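You operate a simulated robot arm through the tools that you are given. There is no shell and no other tool.

You run a simulated robot arm. Do the job below in one go: nothing can be reset, and whatever is moved stays where it is left.

## Task
Clear the LEVER OPEN fault, run the cycle and go back to manual.

It is judged by the outcome, as a careful person would: the job done as asked, and still so three seconds after it is handed in. It fails if anything else is knocked over, pushed out of place, dropped, spilled or broken.

## Robot
A 7-joint arm with a fingered hand, fixed in place. Base frame: the origin is at the foot of the arm, x ahead of it, y to its left, z up. Readings come in mm, degrees, newtons and seconds.
With the tool pointing down near the work surface it reaches from about 100 to 840 mm from the base axis. Its first joint turns from -115.0 to 115.0 degrees. Payload 5 kg.
The TCP is the grasp point between the finger pads, 32 mm short of the fingertips. In the tool frame z runs along the fingers and y along their closing line. Largest opening 160 mm; the body of the gripper starts 89 mm behind the TCP. The gripper is a hand of 4 fingers: y runs from the thumb to the fingers, the wrist lies at [0, 0, -267] in the tool frame, and closing takes about 1.5 s.
Orientation is told as [roll, pitch, yaw] about the base's x, y, z axes, in that order, counted from this pose: with the fingers straight down and closing along the base's y, the tool's x points along the base's -x, its y along +y and its z along -z.

## Interface
- The arm moves only by the tool nudge_tool. Its argument "series" is a list of rows, each an object of numbers (a shift or turn left out is 0, a gripper value left out holds the last): "dx", "dy", "dz": the shift along the tool's x, y, z in units of 300 mm (1.0 is 300 mm); "rx", "ry", "rz": the turn, a rotation vector about the tool's x, y, z in units of 90 degrees (1.0 is 90 degrees); "jaw": the opening in per cent of the stroke, from 0 (shut) to 100 (fully open). In form: [{"dx": .., "dy": .., "dz": .., "rx": .., "ry": .., "rz": .., "jaw": ..}, ...]. A call has 1 to 20 rows; each row is the pose to reach, as a shift and turn from the pose commanded when the call began, along the tool's axes at that moment. A call with a number of a shift or a turn outside -1 to 1 is refused whole. Each row takes 0.2 s and may step no farther than 50 mm and 8.6 degrees from the row before; otherwise, or with a gripper value out of range, the whole call is refused. Where a pose cannot be reached the arm comes as near as it can. A force on the tool above 40 N (or 10 N above the force at the start of the call, whichever is more), or a blocked arm, ends the call early, and 0.2 s more pass. Each finger travels about 45 mm/s and halts on what it meets, pressing with about 33 N; the grip force reading is that of the motor and also rises with nothing between the fingers. The clock runs only during rows and for 0.2 s after the last one: add rows that repeat a pose to give the fingers time. The reply holds the time, the measured pose of the TCP, the force on the tool along the base axes, the opening and the grip force, in the units named above and with some noise, with the torque about the TCP (base axes, N m) and any sound that the robot's microphone picked up.
- Cameras (640 x 400 px; columns grow to the right, rows downward): "scene" is fixed at [392.8, -645, 1143.4]; the picture's right is [1.00, -0.06, 0.00], its down [-0.01, -0.10, -0.99] and it looks along [0.06, 0.99, -0.10] (base axes); focal length 336 px, centre (320, 200). "wrist" rides on the gripper at [80, -4, -114] in the tool frame; the picture's right is [0.05, 1.00, 0.00], its down [-0.82, 0.04, -0.58] and it looks along [-0.58, 0.03, 0.82] (tool axes); focal length 265 px, centre (320, 200). There is no depth. A picture from a camera that has moved, and an enlarged one, comes with that camera's place and axes in the base frame and with its lens. The place of the scene camera against the robot may be out by one fixed shift of up to 12 mm in any direction.
- capture(camera): a new picture of that camera. The clock stands still meanwhile.
- slide_trunk(by): slides the trunk up (or, below 0, down) by that many mm; the arm rides with it, the base frame stays. It gives what a move gives, with no picture.
- grasp_type(shape): the hand has 4 fingers and takes this shape, open, in about a second: jaw (thumb against the fingers, like two jaws); tri (thumb and two fingers); tip (a fingertip pinch); poke (one finger out to press); point (the index stretched); flat (the hand flat); cup (the hand cupped); fist (a fist). The gripper value then closes the fingers along that shape, each until it touches; the sizes above hold for jaw. It gives what a move gives, with no picture.
- zoom(camera, box): a new picture of the part [left, top, right, bottom] of that camera's present view, enlarged. The clock stands still meanwhile.
- hand_in(): hands the job in; it is judged then, once.

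Nothing tells you positions but the pictures and the camera data. Unless the task says otherwise, let go and move clear before handing in.

The tools are called after "Emit:" by a JSON object that holds its "method" and its "body". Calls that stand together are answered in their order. nudge_tool: Moves the arm, as the interface text tells. Its arguments: {"type":"object","properties":{"series":{"type":"array","items":{"type":"object","properties":{"dx":{"type":"number"},"dy":{"type":"number"},"dz":{"type":"number"},"rx":{"type":"number"},"ry":{"type":"number"},"rz":{"type":"number"},"jaw":{"type":"number"}}}}},"required":["series"]} The other tools are called the same way: slide_trunk (by) slides the trunk up or down; grasp_type (shape) gives the hand a shape; capture (camera) takes a picture; zoom (camera, box) takes an enlarged picture of a part of a camera's view; hand_in () hands the job in.

At the start:

```text
time_s: 0.0
position: [581.9, 345.4, 1375.1]
ee_rot: [0.0, 0.0, 0.0]
force: [-0.4, -0.3, -0.3]
torque: [-0.01, -0.01, -0.03]
grip_width: 159.9
grip_force: 0.1
shape: jaw
trunk travel left (down, up): [-825.0, 165.0]
```

scene: 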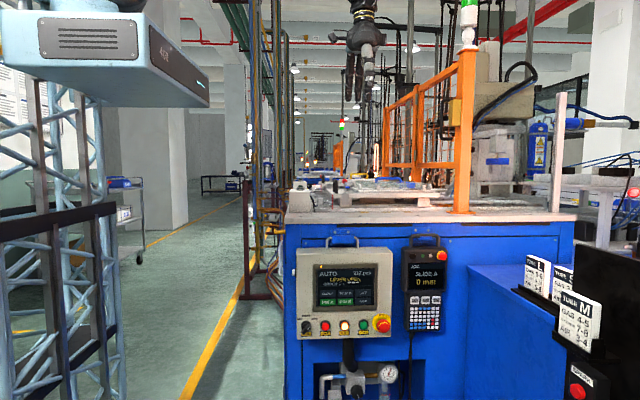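
wrist: 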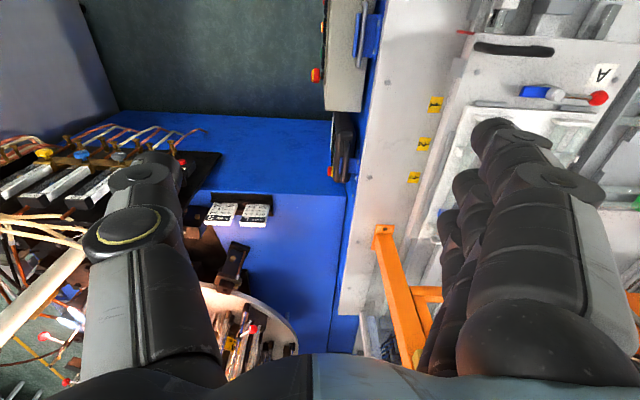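

I see a blue machine with a control panel (screen, buttons, knob) in front of the camera, and a lever with a red knob on the machine top labelled A. I'll look closer before moving.

Emit:
{"method": "zoom", "body": {"camera": "scene", "box": [290, 230, 460, 345]}}

Emit:
{"method": "zoom", "body": {"camera": "scene", "box": [280, 130, 480, 240]}}

Emit:
{"method": "zoom", "body": {"camera": "wrist", "box": [320, 0, 640, 200]}}

Emit:
{"method": "zoom", "body": {"camera": "scene", "box": [480, 240, 640, 400]}}

Emit:
{"method": "zoom", "body": {"camera": "wrist", "box": [0, 80, 320, 400]}}

```text
3.48 times, centred on (375, 288) of scene
camera zoom: at [392.8, -645.0, 1143.4], right [1.0, -0.06, 0.0], down [-0.01, -0.1, -0.99], along [0.06, 0.99, -0.1], focal length 1170 px, centre (129, -104)
```

zoom: 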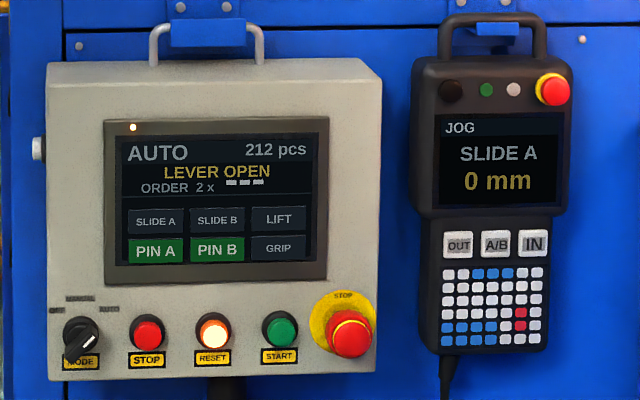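

```text
3.20 times, centred on (380, 185) of scene
camera zoom: at [392.8, -645.0, 1143.4], right [1.0, -0.06, 0.0], down [-0.01, -0.1, -0.99], along [0.06, 0.99, -0.1], focal length 1077 px, centre (128, 248)
```

zoom: 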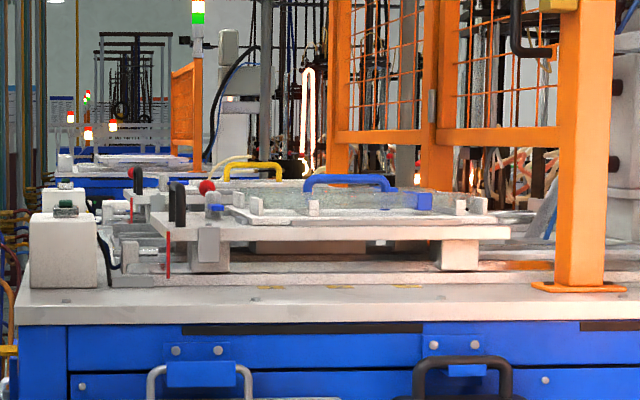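

```text
2.00 times, centred on (480, 100) of wrist
camera zoom: at [502.8, 339.8, 1487.2], right [-0.05, 1.0, 0.0], down [0.82, 0.04, 0.58], along [0.58, 0.03, -0.82], focal length 531 px, centre (0, 400)
```

zoom: 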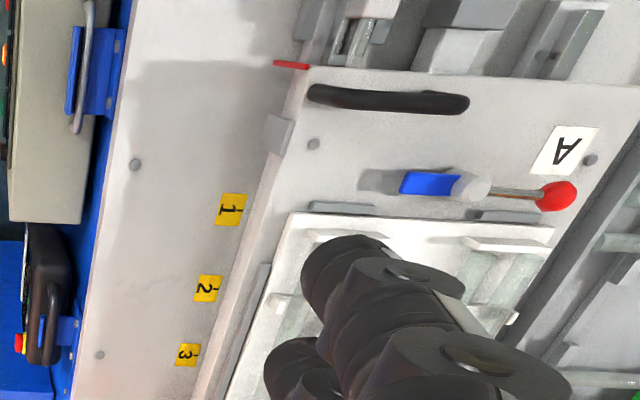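

```text
2.50 times, centred on (560, 320) of scene
camera zoom: at [392.8, -645.0, 1143.4], right [1.0, -0.06, 0.0], down [-0.01, -0.1, -0.99], along [0.06, 0.99, -0.1], focal length 841 px, centre (-280, -100)
```

zoom: 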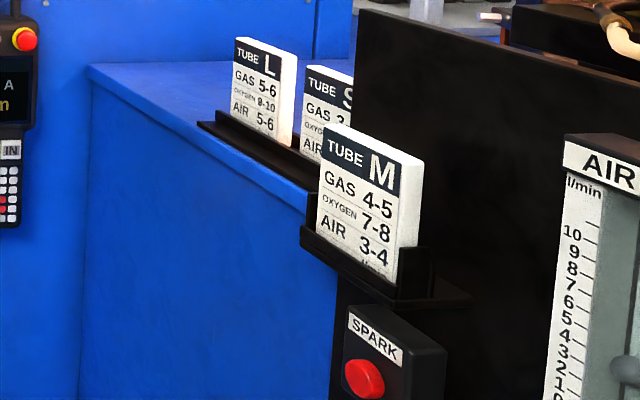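

```text
1.25 times, centred on (160, 240) of wrist
camera zoom: at [502.8, 339.8, 1487.2], right [-0.05, 1.0, 0.0], down [0.82, 0.04, 0.58], along [0.58, 0.03, -0.82], focal length 332 px, centre (520, 150)
```

zoom: 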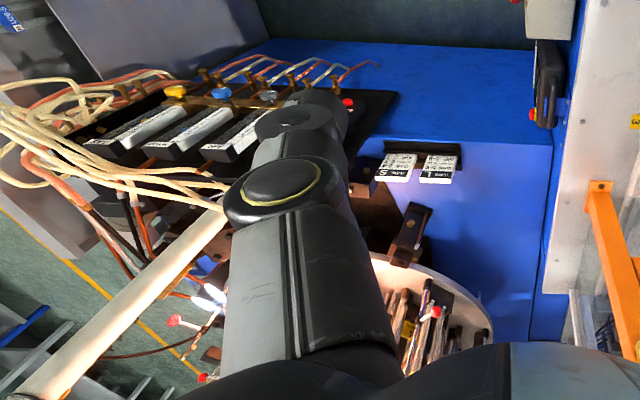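

The panel is at about (545, 394, 760) and faces -y. A red-knobbed lever sits on slide plate A on the machine top, at about (586, 754, 1082). I'll move the hand back and turn the wrist camera toward the machine.

Emit:
{"method": "nudge_tool", "body": {"series": [{"dx": 0.04, "dy": -0.03, "rz": -0.09}, {"dx": 0.08, "dy": -0.06, "rz": -0.18}, {"dx": 0.12, "dy": -0.09, "rz": -0.27}, {"dx": 0.16, "dy": -0.12, "rz": -0.36}, {"dx": 0.2, "dy": -0.15, "rz": -0.45}, {"dx": 0.24, "dy": -0.18, "rz": -0.54}, {"dx": 0.28, "dy": -0.21, "rz": -0.63}, {"dx": 0.32, "dy": -0.24, "rz": -0.72}, {"dx": 0.36, "dy": -0.27, "rz": -0.81}, {"dx": 0.4, "dy": -0.3, "rz": -0.9}, {"dx": 0.4, "dy": -0.33, "rz": -0.99}]}}

Emit:
{"method": "capture", "body": {"camera": "wrist"}}

Emit:
{"method": "capture", "body": {"camera": "scene"}}

```text
time_s: 2.4
position: [462.7, 244.4, 1375.1]
ee_rot: [0.1, 0.0, 89.3]
force: [0.3, -0.3, 1.0]
torque: [0.0, 0.04, 0.02]
grip_width: 159.9
grip_force: 0.1
shape: jaw
trunk travel left (down, up): [-825.0, 165.0]
```

```text
taken
camera wrist: at [466.0, 163.2, 1487.0], right [-1.0, -0.04, 0.0], down [-0.03, 0.82, 0.58], along [-0.02, 0.58, -0.82], focal length 265 px, centre (320, 200)
```

wrist: 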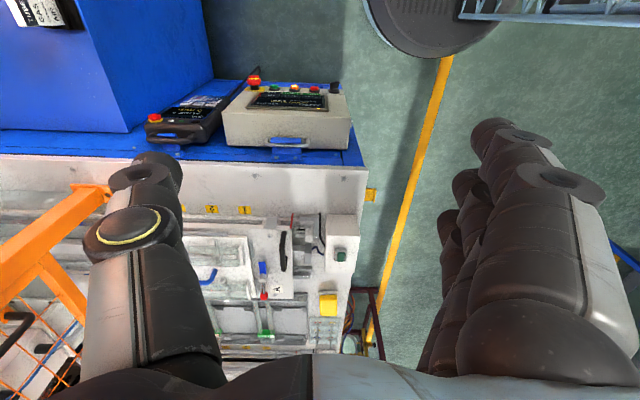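

```text
taken
```

scene: 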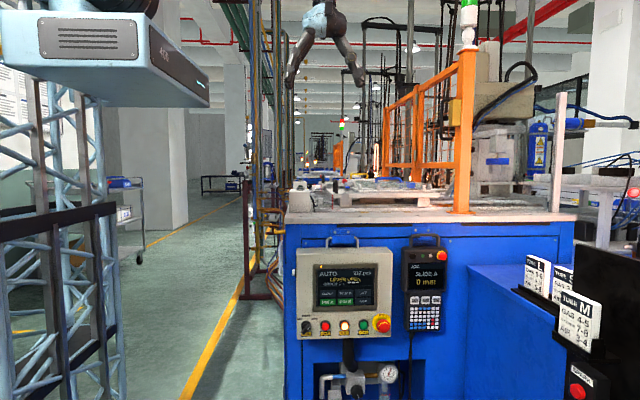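

The wrist camera now looks toward +y with the picture upside down. I'll zoom in on the slides.

Emit:
{"method": "zoom", "body": {"camera": "wrist", "box": [170, 180, 370, 360]}}

Emit:
{"method": "zoom", "body": {"camera": "wrist", "box": [220, 220, 310, 310]}}

Emit:
{"method": "zoom", "body": {"camera": "scene", "box": [285, 165, 385, 220]}}

Emit:
{"method": "zoom", "body": {"camera": "scene", "box": [310, 262, 380, 310]}}

Emit:
{"method": "zoom", "body": {"camera": "scene", "box": [296, 305, 346, 340]}}

```text
2.22 times, centred on (270, 270) of wrist
camera zoom: at [466.0, 163.2, 1487.0], right [-1.0, -0.04, 0.0], down [-0.03, 0.82, 0.58], along [-0.02, 0.58, -0.82], focal length 590 px, centre (431, 44)
```

zoom: 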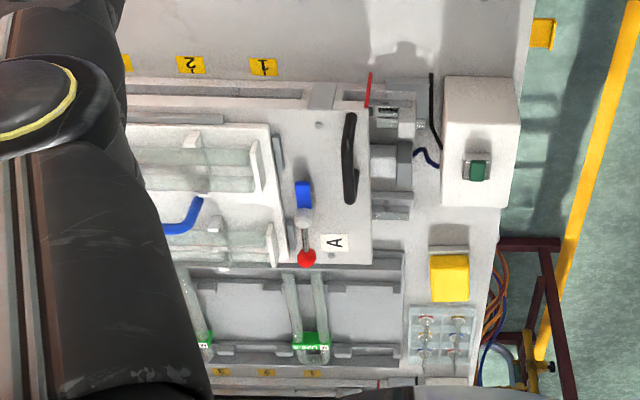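

```text
4.44 times, centred on (265, 265) of wrist
camera zoom: at [466.0, 163.2, 1487.0], right [-1.0, -0.04, 0.0], down [-0.03, 0.82, 0.58], along [-0.02, 0.58, -0.82], focal length 1180 px, centre (564, -89)
```

zoom: 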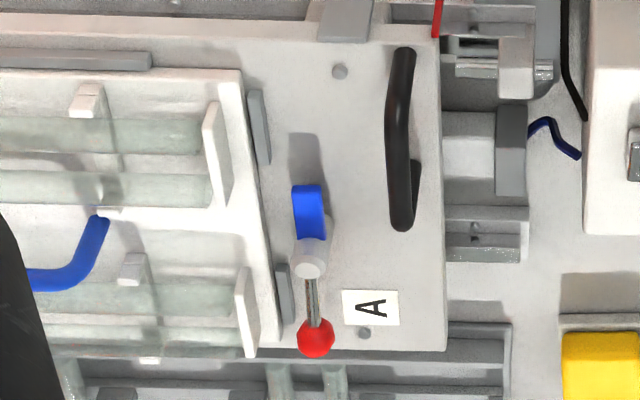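

```text
6.40 times, centred on (335, 192) of scene
camera zoom: at [392.8, -645.0, 1143.4], right [1.0, -0.06, 0.0], down [-0.01, -0.1, -0.99], along [0.06, 0.99, -0.1], focal length 2154 px, centre (224, 248)
```

zoom: 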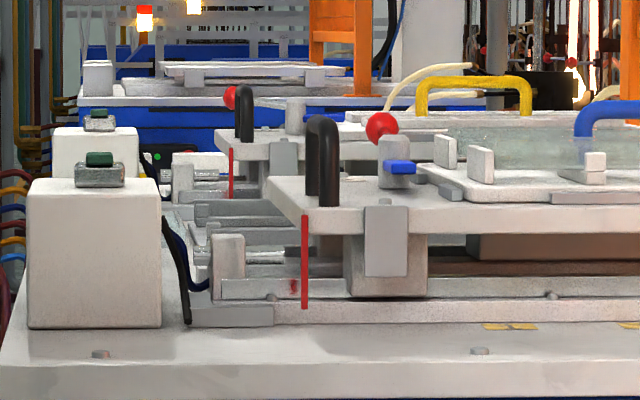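

```text
8.33 times, centred on (345, 286) of scene
camera zoom: at [392.8, -645.0, 1143.4], right [1.0, -0.06, 0.0], down [-0.01, -0.1, -0.99], along [0.06, 0.99, -0.1], focal length 2804 px, centre (112, -517)
```

zoom: 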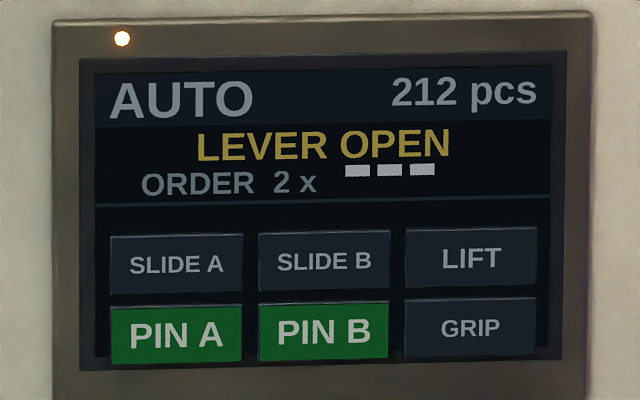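

```text
11.43 times, centred on (321, 322) of scene
camera zoom: at [392.8, -645.0, 1143.4], right [1.0, -0.06, 0.0], down [-0.01, -0.1, -0.99], along [0.06, 0.99, -0.1], focal length 3846 px, centre (309, -1200)
```

zoom: 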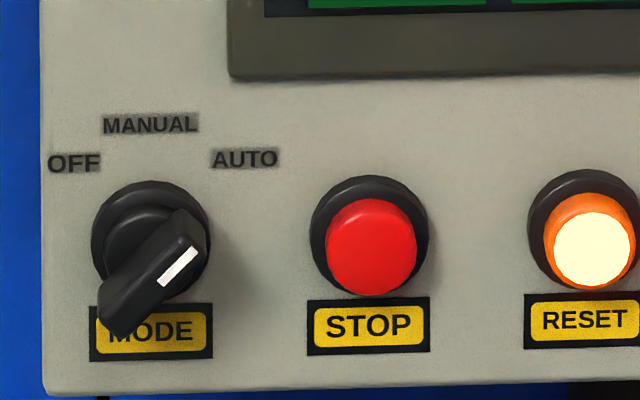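

Slide A's lever has its blue tongue turned to -y, off the tray, and its red knob toward +y. Slide B's lever has its knob toward -x, which looks closed. So A is the open lever and needs its knob swung about 90° toward -x. The mode switch is at AUTO and RESET is lit. Next I'll try the poke shape and check where the finger is.

Emit:
{"method": "grasp_type", "body": {"shape": "poke"}}

Emit:
{"method": "capture", "body": {"camera": "wrist"}}

Emit:
{"method": "zoom", "body": {"camera": "scene", "box": [260, 0, 400, 110]}}

Emit:
{"method": "zoom", "body": {"camera": "scene", "box": [310, 165, 350, 195]}}

```text
time_s: 3.3
position: [461.7, 243.9, 1374.7]
ee_rot: [-0.1, 0.0, 89.1]
force: [0.2, 0.3, -0.5]
torque: [0.03, 0.0, 0.0]
grip_width: 0.0
grip_force: 0.2
shape: poke
trunk travel left (down, up): [-825.0, 165.0]
```

```text
taken
camera wrist: at [465.3, 163.8, 1487.0], right [-1.0, -0.04, 0.0], down [-0.03, 0.82, 0.58], along [-0.02, 0.58, -0.82], focal length 265 px, centre (320, 200)
```

wrist: 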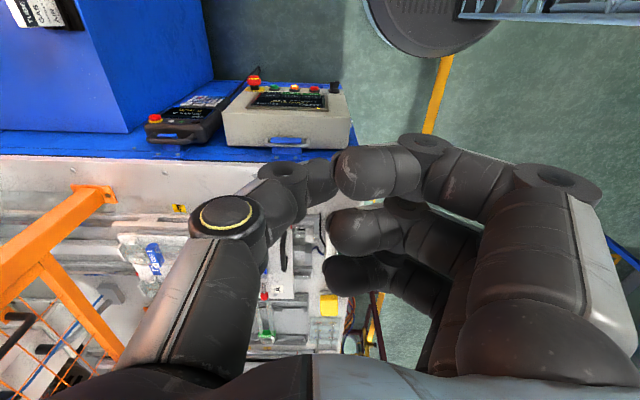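

```text
3.64 times, centred on (330, 55) of scene
camera zoom: at [392.8, -645.0, 1143.4], right [1.0, -0.06, 0.0], down [-0.01, -0.1, -0.99], along [0.06, 0.99, -0.1], focal length 1224 px, centre (284, 727)
```

zoom: 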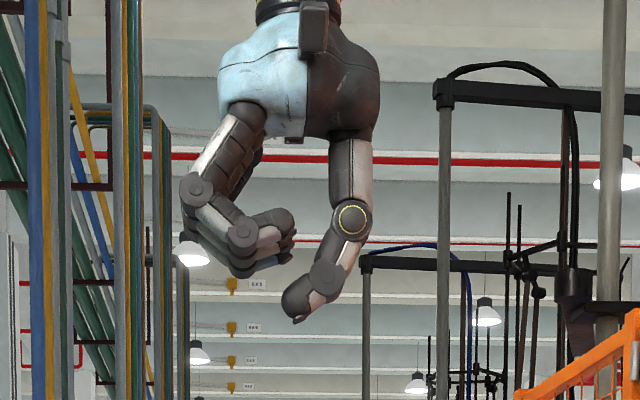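

```text
13.33 times, centred on (330, 180) of scene
camera zoom: at [392.8, -645.0, 1143.4], right [1.0, -0.06, 0.0], down [-0.01, -0.1, -0.99], along [0.06, 0.99, -0.1], focal length 4487 px, centre (187, 467)
```

zoom: 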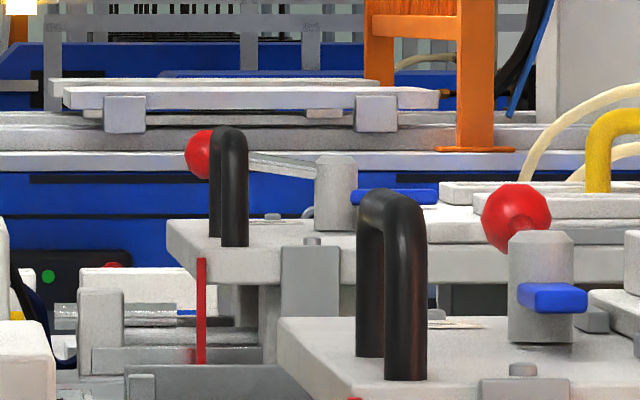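

In poke the thumb is the extended finger, with its tip about 31 mm past the TCP on the tool axis. I'll check the point and tip shapes too.

Emit:
{"method": "grasp_type", "body": {"shape": "point"}}

Emit:
{"method": "zoom", "body": {"camera": "scene", "box": [260, 0, 400, 110]}}

Emit:
{"method": "capture", "body": {"camera": "wrist"}}

```text
time_s: 4.2
position: [461.4, 245.1, 1374.0]
ee_rot: [0.1, 0.0, 89.1]
force: [-0.2, -0.3, 0.5]
torque: [0.05, 0.0, 0.01]
grip_width: 152.4
grip_force: 0.0
shape: point
trunk travel left (down, up): [-825.0, 165.0]
```

```text
3.64 times, centred on (330, 55) of scene
camera zoom: at [392.8, -645.0, 1143.4], right [1.0, -0.06, 0.0], down [-0.01, -0.1, -0.99], along [0.06, 0.99, -0.1], focal length 1224 px, centre (284, 727)
```

zoom: 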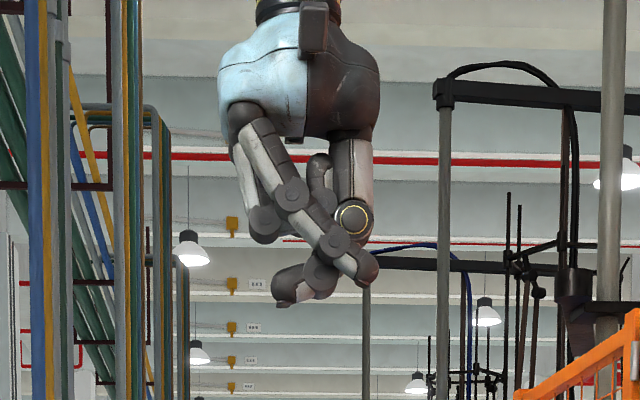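

```text
taken
camera wrist: at [465.3, 163.8, 1487.0], right [-1.0, -0.04, 0.0], down [-0.03, 0.82, 0.58], along [-0.02, 0.58, -0.82], focal length 265 px, centre (320, 200)
```

wrist: 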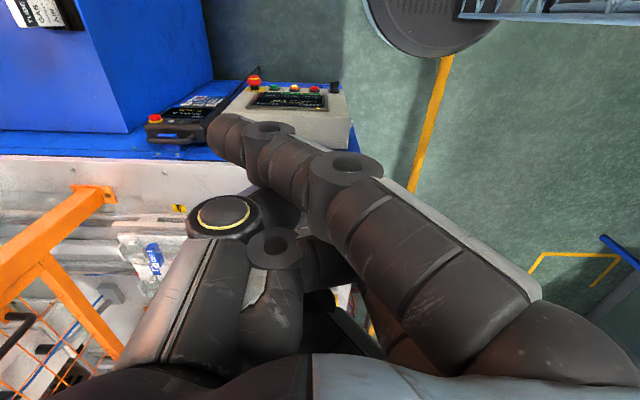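

Point gives a tangled hand, so I'll look at tip.

Emit:
{"method": "grasp_type", "body": {"shape": "tip"}}

Emit:
{"method": "zoom", "body": {"camera": "scene", "box": [260, 0, 400, 110]}}

Emit:
{"method": "capture", "body": {"camera": "wrist"}}

```text
time_s: 5.1
position: [464.0, 243.7, 1374.5]
ee_rot: [0.0, 0.1, 89.0]
force: [-0.6, -0.5, -0.2]
torque: [0.01, -0.03, -0.01]
grip_width: 160.0
grip_force: 0.0
shape: tip
trunk travel left (down, up): [-825.0, 165.0]
```

```text
3.64 times, centred on (330, 55) of scene
camera zoom: at [392.8, -645.0, 1143.4], right [1.0, -0.06, 0.0], down [-0.01, -0.1, -0.99], along [0.06, 0.99, -0.1], focal length 1224 px, centre (284, 727)
```

zoom: 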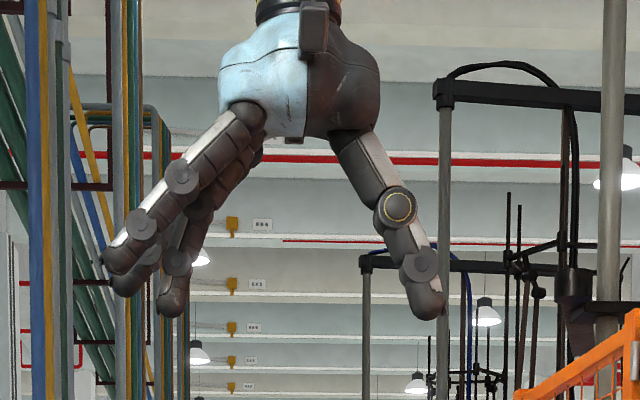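

```text
taken
camera wrist: at [465.4, 163.8, 1487.0], right [-1.0, -0.04, 0.0], down [-0.03, 0.82, 0.58], along [-0.02, 0.58, -0.82], focal length 265 px, centre (320, 200)
```

wrist: 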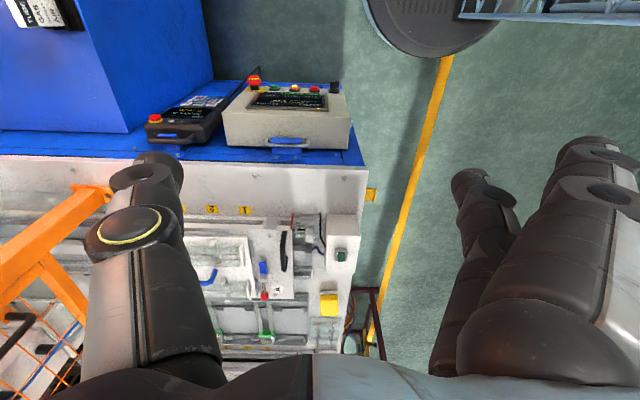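

I'll close tip partly to see how the pinch shape looks.

Emit:
{"method": "nudge_tool", "body": {"series": [{"jaw": 25}, {"jaw": 25}, {"jaw": 25}, {"jaw": 25}, {"jaw": 25}, {"jaw": 25}, {"jaw": 25}]}}

Emit:
{"method": "zoom", "body": {"camera": "scene", "box": [260, 0, 400, 110]}}

Emit:
{"method": "capture", "body": {"camera": "wrist"}}

```text
time_s: 6.7
position: [460.5, 243.8, 1373.6]
ee_rot: [-0.1, 0.0, 89.2]
force: [1.0, 0.2, 0.4]
torque: [-0.02, 0.03, 0.03]
grip_width: 40.7
grip_force: 0.0
shape: tip
trunk travel left (down, up): [-825.0, 165.0]
```

```text
3.64 times, centred on (330, 55) of scene
camera zoom: at [392.8, -645.0, 1143.4], right [1.0, -0.06, 0.0], down [-0.01, -0.1, -0.99], along [0.06, 0.99, -0.1], focal length 1224 px, centre (284, 727)
```

zoom: 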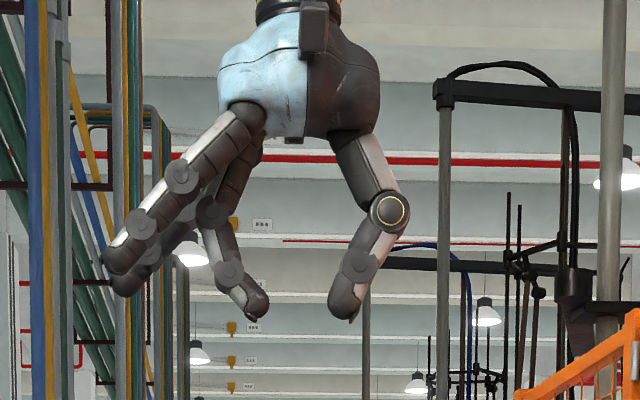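

```text
taken
camera wrist: at [465.4, 163.8, 1487.0], right [-1.0, -0.04, 0.0], down [-0.03, 0.82, 0.58], along [-0.02, 0.58, -0.82], focal length 265 px, centre (320, 200)
```

wrist: 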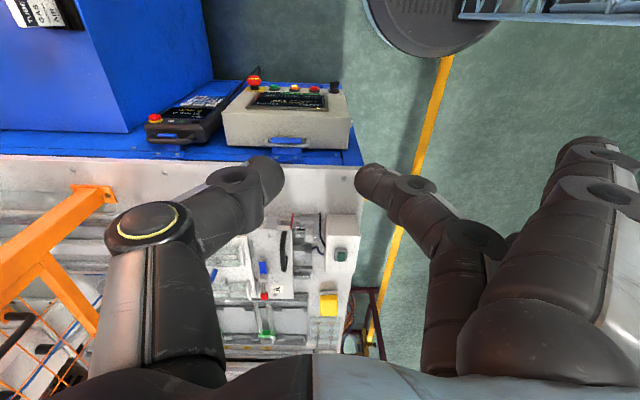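

The plan is to use the poke thumb as a hook, tilt the hand outward, and pull the knob around from its far side. First I'll set poke and move toward the lever at height.

Emit:
{"method": "grasp_type", "body": {"shape": "poke"}}

Emit:
{"method": "nudge_tool", "body": {"series": [{"dx": -0.12, "dy": 0.02, "dz": 0.03, "rz": 0.06}, {"dx": -0.26, "dy": 0.04, "dz": 0.06, "rz": 0.12}, {"dx": -0.4, "dy": 0.06, "dz": 0.1, "rz": 0.18}, {"dx": -0.54, "dy": 0.08, "dz": 0.14, "rz": 0.24}, {"dx": -0.68, "dy": 0.1, "dz": 0.18, "rz": 0.3}, {"dx": -0.82, "dy": 0.12, "dz": 0.22, "rz": 0.36}, {"dx": -0.96, "dy": 0.134, "dz": 0.247, "rz": 0.413}, {"dx": -0.998, "dy": 0.134, "dz": 0.247, "rz": 0.413}]}}

Emit:
{"method": "capture", "body": {"camera": "wrist"}}

Emit:
{"method": "capture", "body": {"camera": "scene"}}

```text
time_s: 7.6
position: [462.3, 244.5, 1374.9]
ee_rot: [0.0, 0.1, 89.1]
force: [-0.2, 0.1, 0.0]
torque: [0.02, 0.03, -0.02]
grip_width: 0.0
grip_force: 0.0
shape: poke
trunk travel left (down, up): [-825.0, 165.0]
```

```text
time_s: 9.4
position: [427.3, 544.8, 1299.6]
ee_rot: [0.0, -0.1, 51.9]
force: [-0.3, -0.2, 0.8]
torque: [0.04, 0.0, 0.01]
grip_width: 0.1
grip_force: 0.1
shape: poke
trunk travel left (down, up): [-825.0, 165.0]
```

```text
taken
camera wrist: at [382.1, 478.8, 1412.5], right [-0.82, 0.58, 0.0], down [0.47, 0.67, 0.58], along [0.33, 0.47, -0.82], focal length 265 px, centre (320, 200)
```

wrist: 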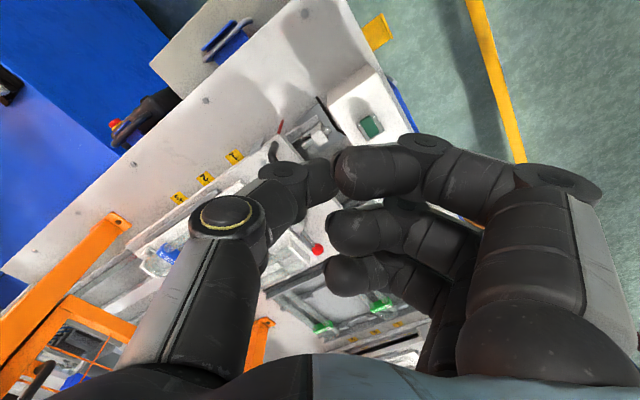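

```text
taken
```

scene: 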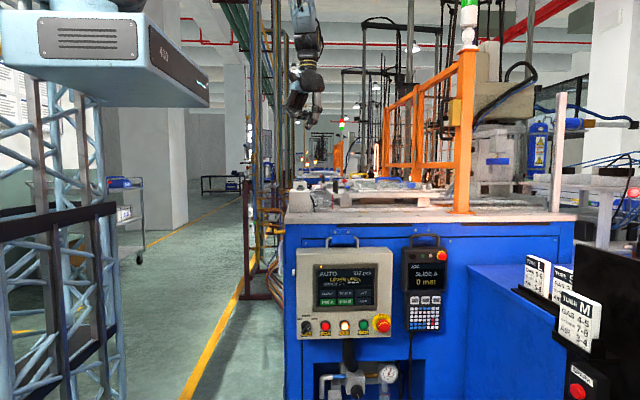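

Knob A is confirmed at about (583, 752, 1082). I'll now tilt the hand 40° outward and hover just beyond the knob.

Emit:
{"method": "nudge_tool", "body": {"series": [{"dx": -0.1, "dz": 0.04, "ry": -0.07}, {"dx": -0.22, "dz": 0.08, "ry": -0.14}, {"dx": -0.34, "dz": 0.12, "ry": -0.21}, {"dx": -0.46, "dz": 0.16, "ry": -0.28}, {"dx": -0.58, "dz": 0.2, "ry": -0.35}, {"dx": -0.7, "dz": 0.24, "ry": -0.42}, {"dx": -0.82, "dy": 0.01, "dz": 0.28, "ry": -0.444}, {"dx": -0.92, "dy": 0.018, "dz": 0.32, "ry": -0.444}, {"dx": -0.952, "dy": 0.018, "dz": 0.333, "ry": -0.444}]}}

Emit:
{"method": "capture", "body": {"camera": "wrist"}}

Emit:
{"method": "zoom", "body": {"camera": "scene", "box": [270, 100, 420, 220]}}

```text
time_s: 11.4
position: [599.3, 773.0, 1200.9]
ee_rot: [-0.1, -40.1, 51.9]
force: [0.4, 0.1, 0.2]
torque: [0.01, 0.0, 0.0]
grip_width: 0.0
grip_force: 0.2
shape: poke
trunk travel left (down, up): [-825.0, 165.0]
```

```text
taken
camera wrist: at [520.3, 664.5, 1234.8], right [-0.81, 0.58, -0.03], down [0.12, 0.23, 0.97], along [0.57, 0.78, -0.26], focal length 265 px, centre (320, 200)
```

wrist: 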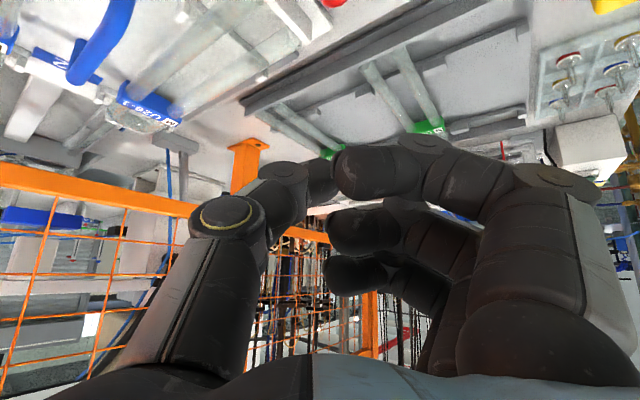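

```text
3.33 times, centred on (345, 160) of scene
camera zoom: at [392.8, -645.0, 1143.4], right [1.0, -0.06, 0.0], down [-0.01, -0.1, -0.99], along [0.06, 0.99, -0.1], focal length 1122 px, centre (237, 333)
```

zoom: 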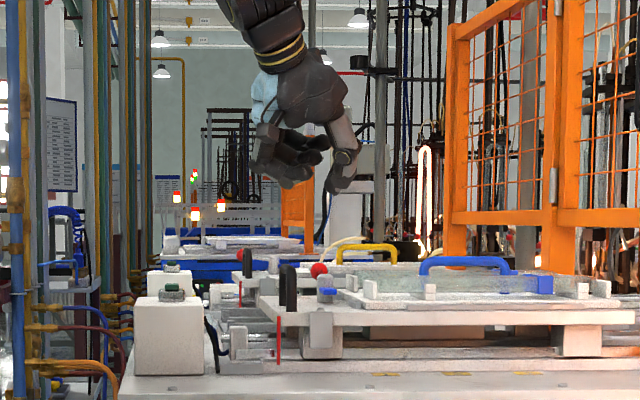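

The pose is reachable. I'll descend vertically beyond the knob to working height, stopping to check.

Emit:
{"method": "nudge_tool", "body": {"series": [{"dx": 0.05, "dz": 0.06}, {"dx": 0.1, "dz": 0.12}, {"dx": 0.15, "dz": 0.18}]}}

Emit:
{"method": "capture", "body": {"camera": "wrist"}}

Emit:
{"method": "zoom", "body": {"camera": "scene", "box": [300, 130, 380, 200]}}

```text
time_s: 12.2
position: [598.8, 775.8, 1128.4]
ee_rot: [-0.1, -39.8, 52.0]
force: [-0.3, 0.0, 0.7]
torque: [-0.02, 0.0, -0.01]
grip_width: 0.0
grip_force: 0.1
shape: poke
trunk travel left (down, up): [-825.0, 165.0]
```

```text
taken
camera wrist: at [519.5, 666.8, 1163.5], right [-0.81, 0.58, -0.03], down [0.12, 0.23, 0.97], along [0.57, 0.78, -0.26], focal length 265 px, centre (320, 200)
```

wrist: 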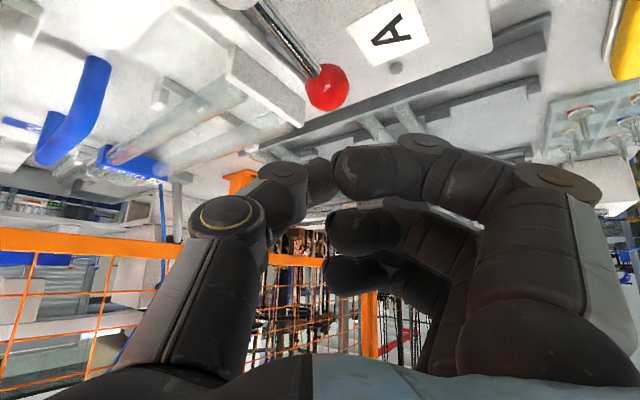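

```text
5.71 times, centred on (340, 165) of scene
camera zoom: at [392.8, -645.0, 1143.4], right [1.0, -0.06, 0.0], down [-0.01, -0.1, -0.99], along [0.06, 0.99, -0.1], focal length 1923 px, centre (206, 400)
```

zoom: 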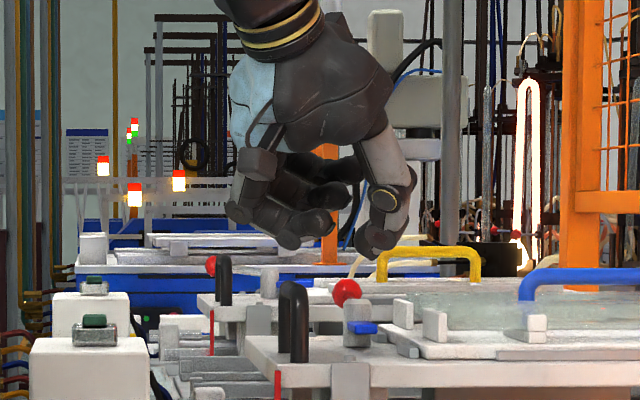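

Knob A is at (581, 752, 1082) and the thumb tip is above and beyond it. I'll descend about 21 mm more and draw toward the base until just short of contact.

Emit:
{"method": "nudge_tool", "body": {"series": [{"dx": 0.0225, "dz": 0.027}, {"dx": 0.045, "dz": 0.0536}, {"dx": 0.0578, "dz": 0.0429}, {"dx": 0.0706, "dz": 0.0322}, {"dx": 0.0706, "dz": 0.0322}]}}

Emit:
{"method": "capture", "body": {"camera": "wrist"}}

Emit:
{"method": "zoom", "body": {"camera": "scene", "box": [320, 155, 370, 195]}}

```text
time_s: 13.4
position: [594.0, 766.0, 1108.1]
ee_rot: [-0.2, -39.8, 52.0]
force: [0.6, 0.0, 0.0]
torque: [0.0, 0.0, -0.03]
grip_width: 0.0
grip_force: 0.0
shape: poke
trunk travel left (down, up): [-825.0, 165.0]
```

```text
taken
camera wrist: at [514.1, 657.6, 1143.3], right [-0.81, 0.58, -0.03], down [0.12, 0.23, 0.97], along [0.57, 0.78, -0.26], focal length 265 px, centre (320, 200)
```

wrist: 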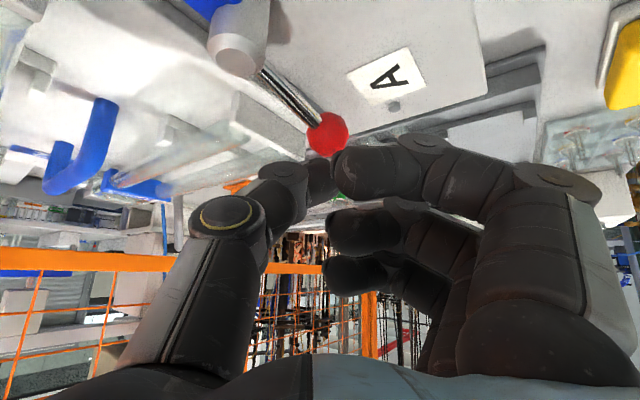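

```text
10.00 times, centred on (345, 175) of scene
camera zoom: at [392.8, -645.0, 1143.4], right [1.0, -0.06, 0.0], down [-0.01, -0.1, -0.99], along [0.06, 0.99, -0.1], focal length 3365 px, centre (70, 450)
```

zoom: 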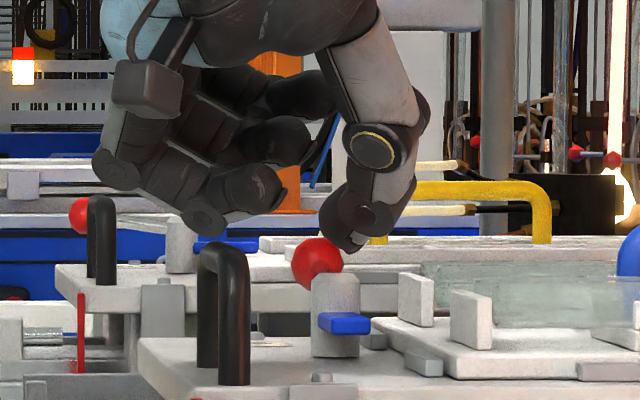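

The thumb tip is just above knob-centre height. I'll lower 10 mm, make contact and start the arc toward -x.

Emit:
{"method": "nudge_tool", "body": {"series": [{"dx": 0.0214, "dz": 0.0255}, {"dx": 0.03, "dz": 0.0186}, {"dx": 0.038, "dz": 0.0116}, {"dx": 0.0515, "dz": 0.0002, "dy": 0.0175}, {"dx": 0.0651, "dz": -0.0112, "dy": 0.035}, {"dx": 0.081, "dz": -0.025, "dy": 0.048}, {"dx": 0.098, "dz": -0.0388, "dy": 0.0593}]}}

Emit:
{"method": "capture", "body": {"camera": "wrist"}}

Emit:
{"method": "zoom", "body": {"camera": "scene", "box": [310, 155, 360, 195]}}

```text
time_s: 15.0
position: [559.3, 752.4, 1098.6]
ee_rot: [0.0, -40.0, 52.0]
force: [0.4, 1.1, 0.1]
torque: [0.0, -0.01, -0.03]
grip_width: 0.0
grip_force: 0.1
shape: poke
trunk travel left (down, up): [-825.0, 165.0]
```

```text
taken
camera wrist: at [480.2, 644.5, 1133.7], right [-0.81, 0.58, -0.03], down [0.12, 0.23, 0.97], along [0.57, 0.78, -0.26], focal length 265 px, centre (320, 200)
```

wrist: 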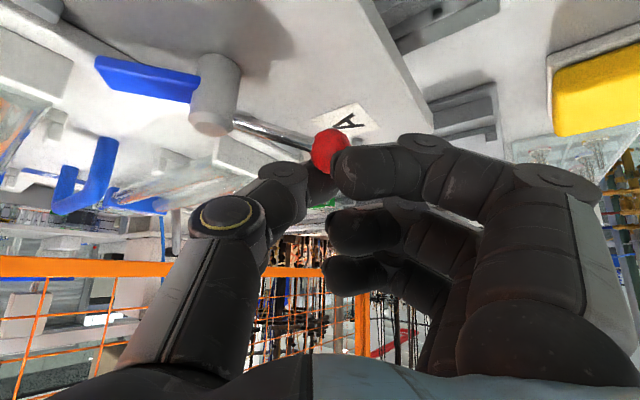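

```text
10.00 times, centred on (335, 175) of scene
camera zoom: at [392.8, -645.0, 1143.4], right [1.0, -0.06, 0.0], down [-0.01, -0.1, -0.99], along [0.06, 0.99, -0.1], focal length 3365 px, centre (170, 450)
```

zoom: 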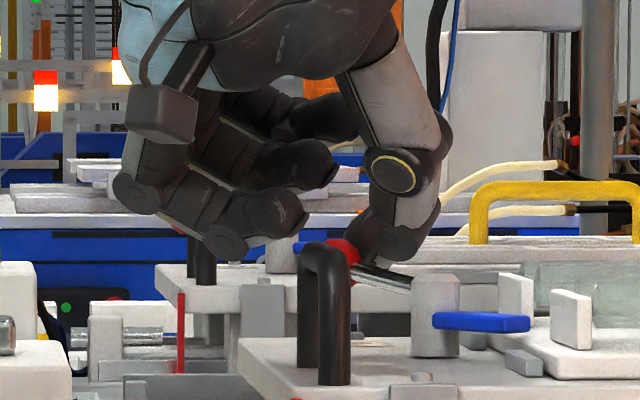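

The lever is swinging and is now about halfway (knob near (543, 736)). I'll continue along the arc.

Emit:
{"method": "nudge_tool", "body": {"series": [{"dx": 0.0192, "dz": -0.0161}, {"dx": 0.038, "dz": -0.0319}, {"dx": 0.0562, "dz": -0.0472, "dy": -0.0067}, {"dx": 0.074, "dz": -0.0622, "dy": -0.014}, {"dx": 0.0919, "dz": -0.0772, "dy": -0.0267}, {"dx": 0.1072, "dz": -0.09, "dy": -0.039}]}}

Emit:
{"method": "capture", "body": {"camera": "wrist"}}

Emit:
{"method": "zoom", "body": {"camera": "scene", "box": [310, 155, 360, 195]}}

Emit:
{"method": "zoom", "body": {"camera": "scene", "box": [310, 262, 380, 310]}}

```text
time_s: 16.4
position: [544.6, 714.7, 1100.2]
ee_rot: [-0.1, -40.0, 52.0]
force: [0.0, 0.7, 0.4]
torque: [0.04, 0.0, 0.02]
grip_width: 0.2
grip_force: 0.1
shape: poke
trunk travel left (down, up): [-825.0, 165.0]
```

```text
taken
camera wrist: at [464.4, 604.5, 1134.0], right [-0.81, 0.58, -0.03], down [0.12, 0.23, 0.97], along [0.57, 0.78, -0.26], focal length 265 px, centre (320, 200)
```

wrist: 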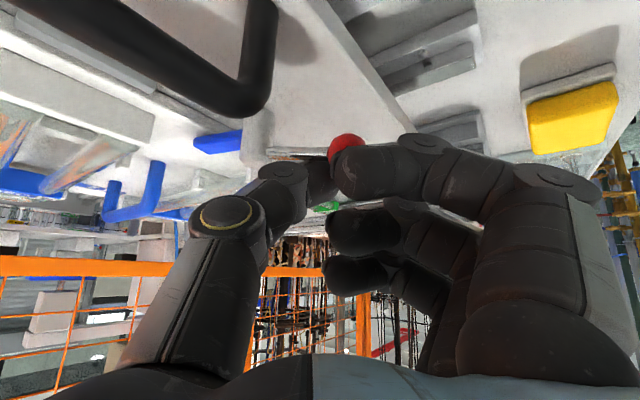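

```text
10.00 times, centred on (335, 175) of scene
camera zoom: at [392.8, -645.0, 1143.4], right [1.0, -0.06, 0.0], down [-0.01, -0.1, -0.99], along [0.06, 0.99, -0.1], focal length 3365 px, centre (170, 450)
```

zoom: 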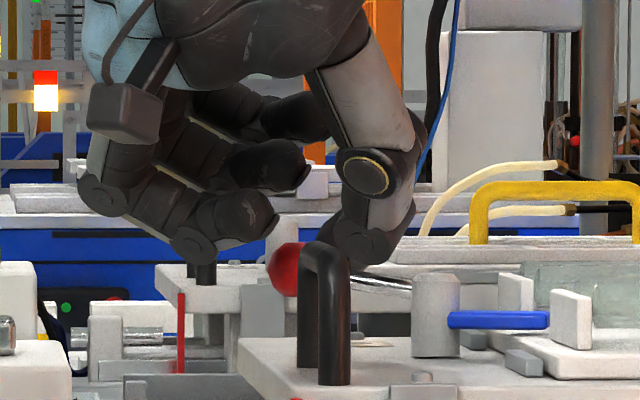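

```text
8.33 times, centred on (345, 286) of scene
camera zoom: at [392.8, -645.0, 1143.4], right [1.0, -0.06, 0.0], down [-0.01, -0.1, -0.99], along [0.06, 0.99, -0.1], focal length 2804 px, centre (112, -517)
```

zoom: 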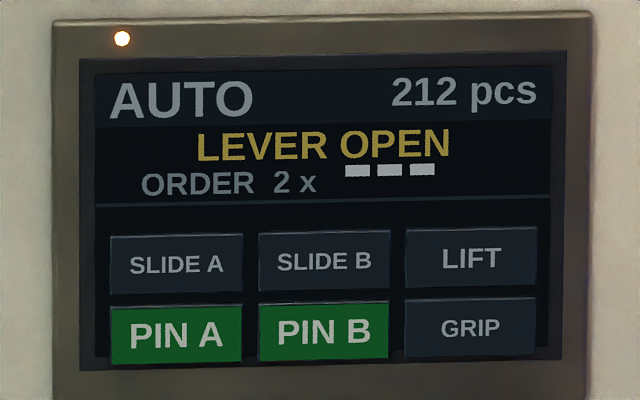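

The knob is now near (518, 694) with the tongue over the tray, so the lever looks about closed. I'll push a little more toward -y to feel for the end stop.

Emit:
{"method": "nudge_tool", "body": {"series": [{"dx": 0.008, "dz": -0.0067, "dy": -0.008}, {"dx": 0.016, "dz": -0.0134, "dy": -0.016}, {"dx": 0.024, "dz": -0.02, "dy": -0.0205}, {"dx": 0.032, "dz": -0.0268, "dy": -0.0273}]}}

Emit:
{"method": "capture", "body": {"camera": "wrist"}}

Emit:
{"method": "zoom", "body": {"camera": "scene", "box": [310, 155, 360, 195]}}

```text
time_s: 17.4
position: [542.9, 699.6, 1099.7]
ee_rot: [0.0, -40.0, 52.0]
force: [4.6, 9.0, 7.8]
torque: [0.25, -0.15, 0.05]
grip_width: 0.0
grip_force: 0.0
shape: poke
trunk travel left (down, up): [-825.0, 165.0]
```

```text
taken
camera wrist: at [462.6, 590.9, 1135.0], right [-0.81, 0.58, -0.03], down [0.12, 0.22, 0.97], along [0.57, 0.78, -0.25], focal length 265 px, centre (320, 200)
```

wrist: 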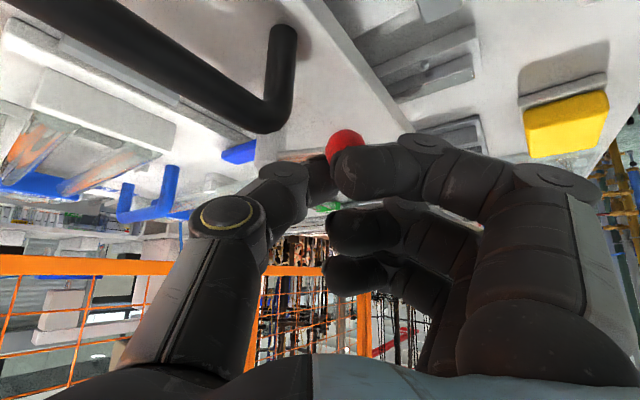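

```text
10.00 times, centred on (335, 175) of scene
camera zoom: at [392.8, -645.0, 1143.4], right [1.0, -0.06, 0.0], down [-0.01, -0.1, -0.99], along [0.06, 0.99, -0.1], focal length 3365 px, centre (170, 450)
```

zoom: 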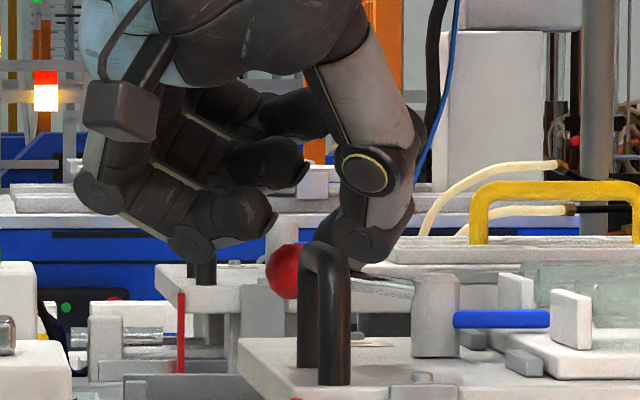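

Force is building, so it's likely at its stop. I'll push slightly more to seat it.

Emit:
{"method": "nudge_tool", "body": {"series": [{"dx": 0.006, "dz": -0.005, "dy": -0.005}, {"dx": 0.012, "dz": -0.01, "dy": -0.01}, {"dx": 0.018, "dz": -0.015, "dy": -0.015}]}}

Emit:
{"method": "zoom", "body": {"camera": "scene", "box": [310, 155, 360, 195]}}

Emit:
{"method": "zoom", "body": {"camera": "scene", "box": [290, 230, 460, 345]}}

```text
time_s: 18.3
position: [543.4, 694.6, 1104.2]
ee_rot: [0.2, -40.6, 51.8]
force: [-0.2, 4.1, 7.1]
torque: [0.23, -0.04, 0.07]
grip_width: 0.2
grip_force: 0.1
shape: poke
trunk travel left (down, up): [-825.0, 165.0]
stopped in row 3: the force on the tool passed its limit at 42 N (the readings are from after the stop); the commanded pose is now the measured one
```

```text
10.00 times, centred on (335, 175) of scene
camera zoom: at [392.8, -645.0, 1143.4], right [1.0, -0.06, 0.0], down [-0.01, -0.1, -0.99], along [0.06, 0.99, -0.1], focal length 3365 px, centre (170, 450)
```

zoom: 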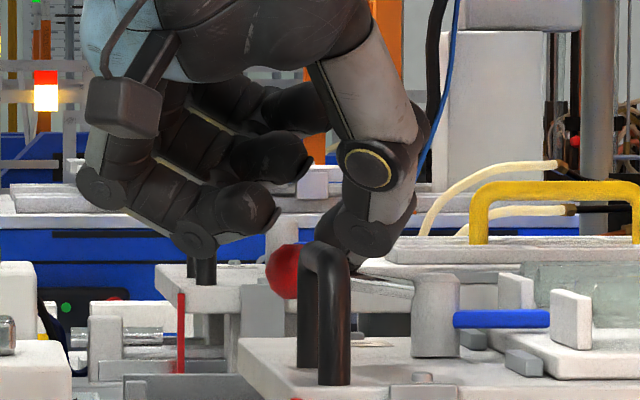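

```text
3.48 times, centred on (375, 288) of scene
camera zoom: at [392.8, -645.0, 1143.4], right [1.0, -0.06, 0.0], down [-0.01, -0.1, -0.99], along [0.06, 0.99, -0.1], focal length 1170 px, centre (129, -104)
```

zoom: 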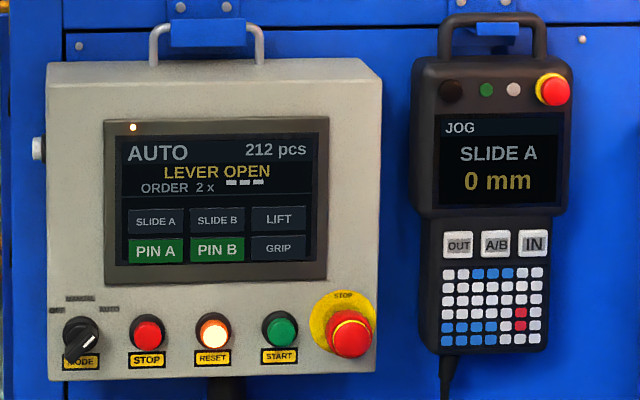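

The lever hit its end stop. I'll back the thumb off up and outward, then lift and check.

Emit:
{"method": "nudge_tool", "body": {"series": [{"dx": -0.04}, {"dx": -0.1}, {"dx": -0.17, "dz": -0.09}, {"dx": -0.24, "dz": -0.18}, {"dx": -0.31, "dz": -0.27}, {"dx": -0.38, "dz": -0.36}]}}

Emit:
{"method": "capture", "body": {"camera": "wrist"}}

Emit:
{"method": "zoom", "body": {"camera": "scene", "box": [310, 155, 360, 195]}}

```text
time_s: 19.7
position: [552.8, 705.4, 1259.4]
ee_rot: [0.0, -40.3, 51.9]
force: [0.4, -0.5, 0.2]
torque: [0.07, 0.02, 0.02]
grip_width: 0.1
grip_force: 0.0
shape: poke
trunk travel left (down, up): [-825.0, 165.0]
```

```text
taken
camera wrist: at [474.1, 595.9, 1294.3], right [-0.81, 0.58, -0.03], down [0.12, 0.22, 0.97], along [0.57, 0.78, -0.25], focal length 265 px, centre (320, 200)
```

wrist: 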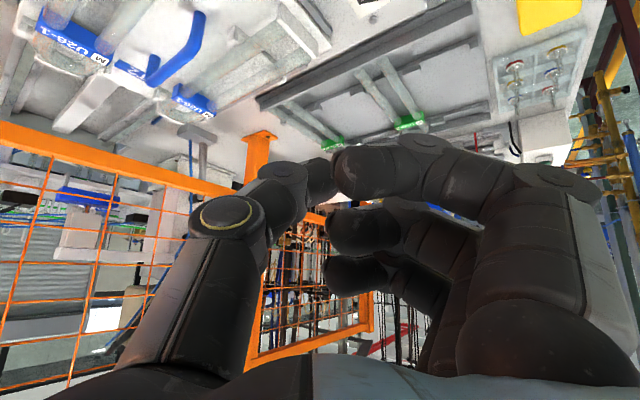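

```text
10.00 times, centred on (335, 175) of scene
camera zoom: at [392.8, -645.0, 1143.4], right [1.0, -0.06, 0.0], down [-0.01, -0.1, -0.99], along [0.06, 0.99, -0.1], focal length 3365 px, centre (170, 450)
```

zoom: 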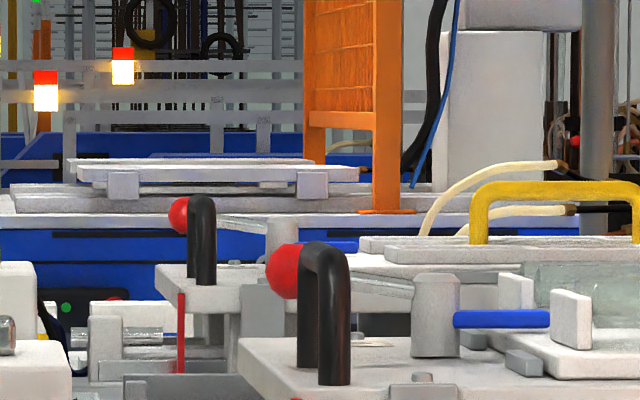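

The lever now matches slide B's closed one. Next I'll retract, straighten the hand and swing round to work on the panel from the front.

Emit:
{"method": "nudge_tool", "body": {"series": [{"dx": 0.11, "dz": -0.09, "ry": 0.03}, {"dx": 0.22, "dz": -0.18, "ry": 0.11}, {"dx": 0.33, "dz": -0.277, "ry": 0.19}, {"dx": 0.44, "dz": -0.37, "ry": 0.27}, {"dx": 0.55, "dz": -0.46, "ry": 0.35}, {"dx": 0.66, "dz": -0.554, "ry": 0.43}, {"dx": 0.766, "dz": -0.643, "ry": 0.447}, {"dx": 0.766, "dz": -0.643, "ry": 0.447}]}}

Emit:
{"method": "capture", "body": {"camera": "wrist"}}

```text
time_s: 21.5
position: [370.9, 470.7, 1255.4]
ee_rot: [0.2, 0.1, 52.0]
force: [0.5, -0.2, -0.6]
torque: [-0.02, 0.02, 0.01]
grip_width: 0.3
grip_force: 0.0
shape: poke
trunk travel left (down, up): [-825.0, 165.0]
```

```text
taken
camera wrist: at [325.1, 403.2, 1368.9], right [-0.82, 0.57, 0.0], down [0.47, 0.67, 0.58], along [0.33, 0.47, -0.82], focal length 265 px, centre (320, 200)
```

wrist: 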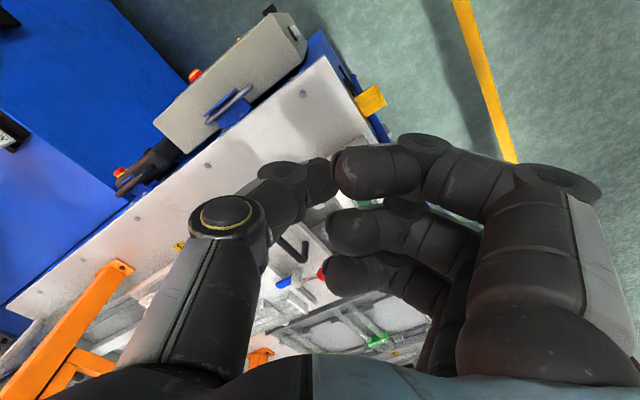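

Lever A shows closed from above too. I'll continue round to the front of the panel.

Emit:
{"method": "nudge_tool", "body": {"series": [{"dx": 0.068, "dy": -0.107, "rz": 0.083}, {"dx": 0.135, "dy": -0.214, "rz": 0.165}, {"dx": 0.202, "dy": -0.321, "rz": 0.248}, {"dx": 0.27, "dy": -0.43, "rz": 0.33}, {"dx": 0.337, "dy": -0.536, "rz": 0.413}, {"dx": 0.405, "dy": -0.643, "rz": 0.495}, {"dx": 0.472, "dy": -0.75, "rz": 0.577}]}}

Emit:
{"method": "nudge_tool", "body": {"series": [{"dy": -0.12, "rx": -0.09}, {"dy": -0.24, "rx": -0.18}, {"dy": -0.36, "rx": -0.27}, {"dy": -0.48, "rx": -0.36}, {"dy": -0.6, "rx": -0.45}, {"dy": -0.7, "rx": -0.54}, {"dy": -0.7, "rx": -0.63}, {"dy": -0.7, "rx": -0.72}, {"dy": -0.7, "rx": -0.81}, {"dy": -0.7, "rx": -0.9}, {"dy": -0.7, "rx": -0.98}, {"dy": -0.7, "rx": -1.0}]}}

Emit:
{"method": "capture", "body": {"camera": "scene"}}

Emit:
{"method": "capture", "body": {"camera": "wrist"}}

```text
time_s: 23.1
position: [460.3, 218.2, 1255.9]
ee_rot: [0.1, 0.0, -0.1]
force: [-1.0, -0.6, 0.3]
torque: [0.04, 0.02, 0.0]
grip_width: 0.1
grip_force: 0.1
shape: poke
trunk travel left (down, up): [-825.0, 165.0]
```

```text
time_s: 25.7
position: [457.9, 7.2, 1255.3]
ee_rot: [90.3, 0.0, -0.1]
force: [0.1, -0.3, -0.1]
torque: [-0.01, -0.01, -0.05]
grip_width: 0.0
grip_force: 0.0
shape: poke
trunk travel left (down, up): [-825.0, 165.0]
```

```text
taken
```

scene: 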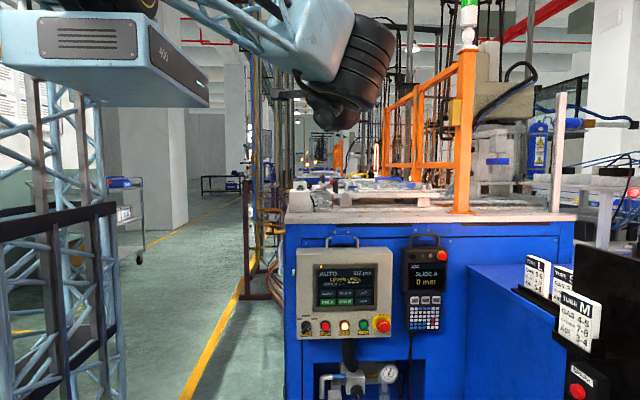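

```text
taken
camera wrist: at [378.3, -105.6, 1249.8], right [-0.05, -0.01, 1.0], down [0.82, -0.58, 0.04], along [0.58, 0.82, 0.03], focal length 265 px, centre (320, 200)
```

wrist: 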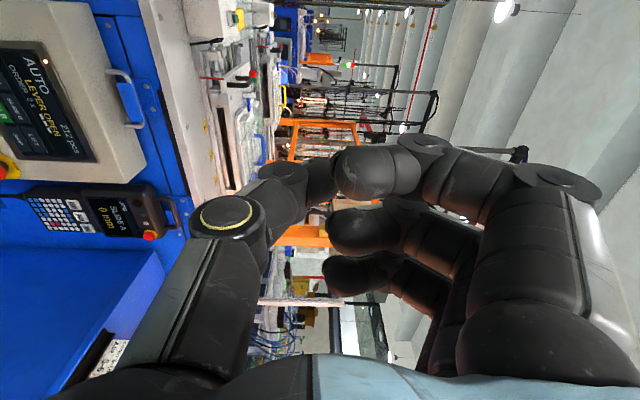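

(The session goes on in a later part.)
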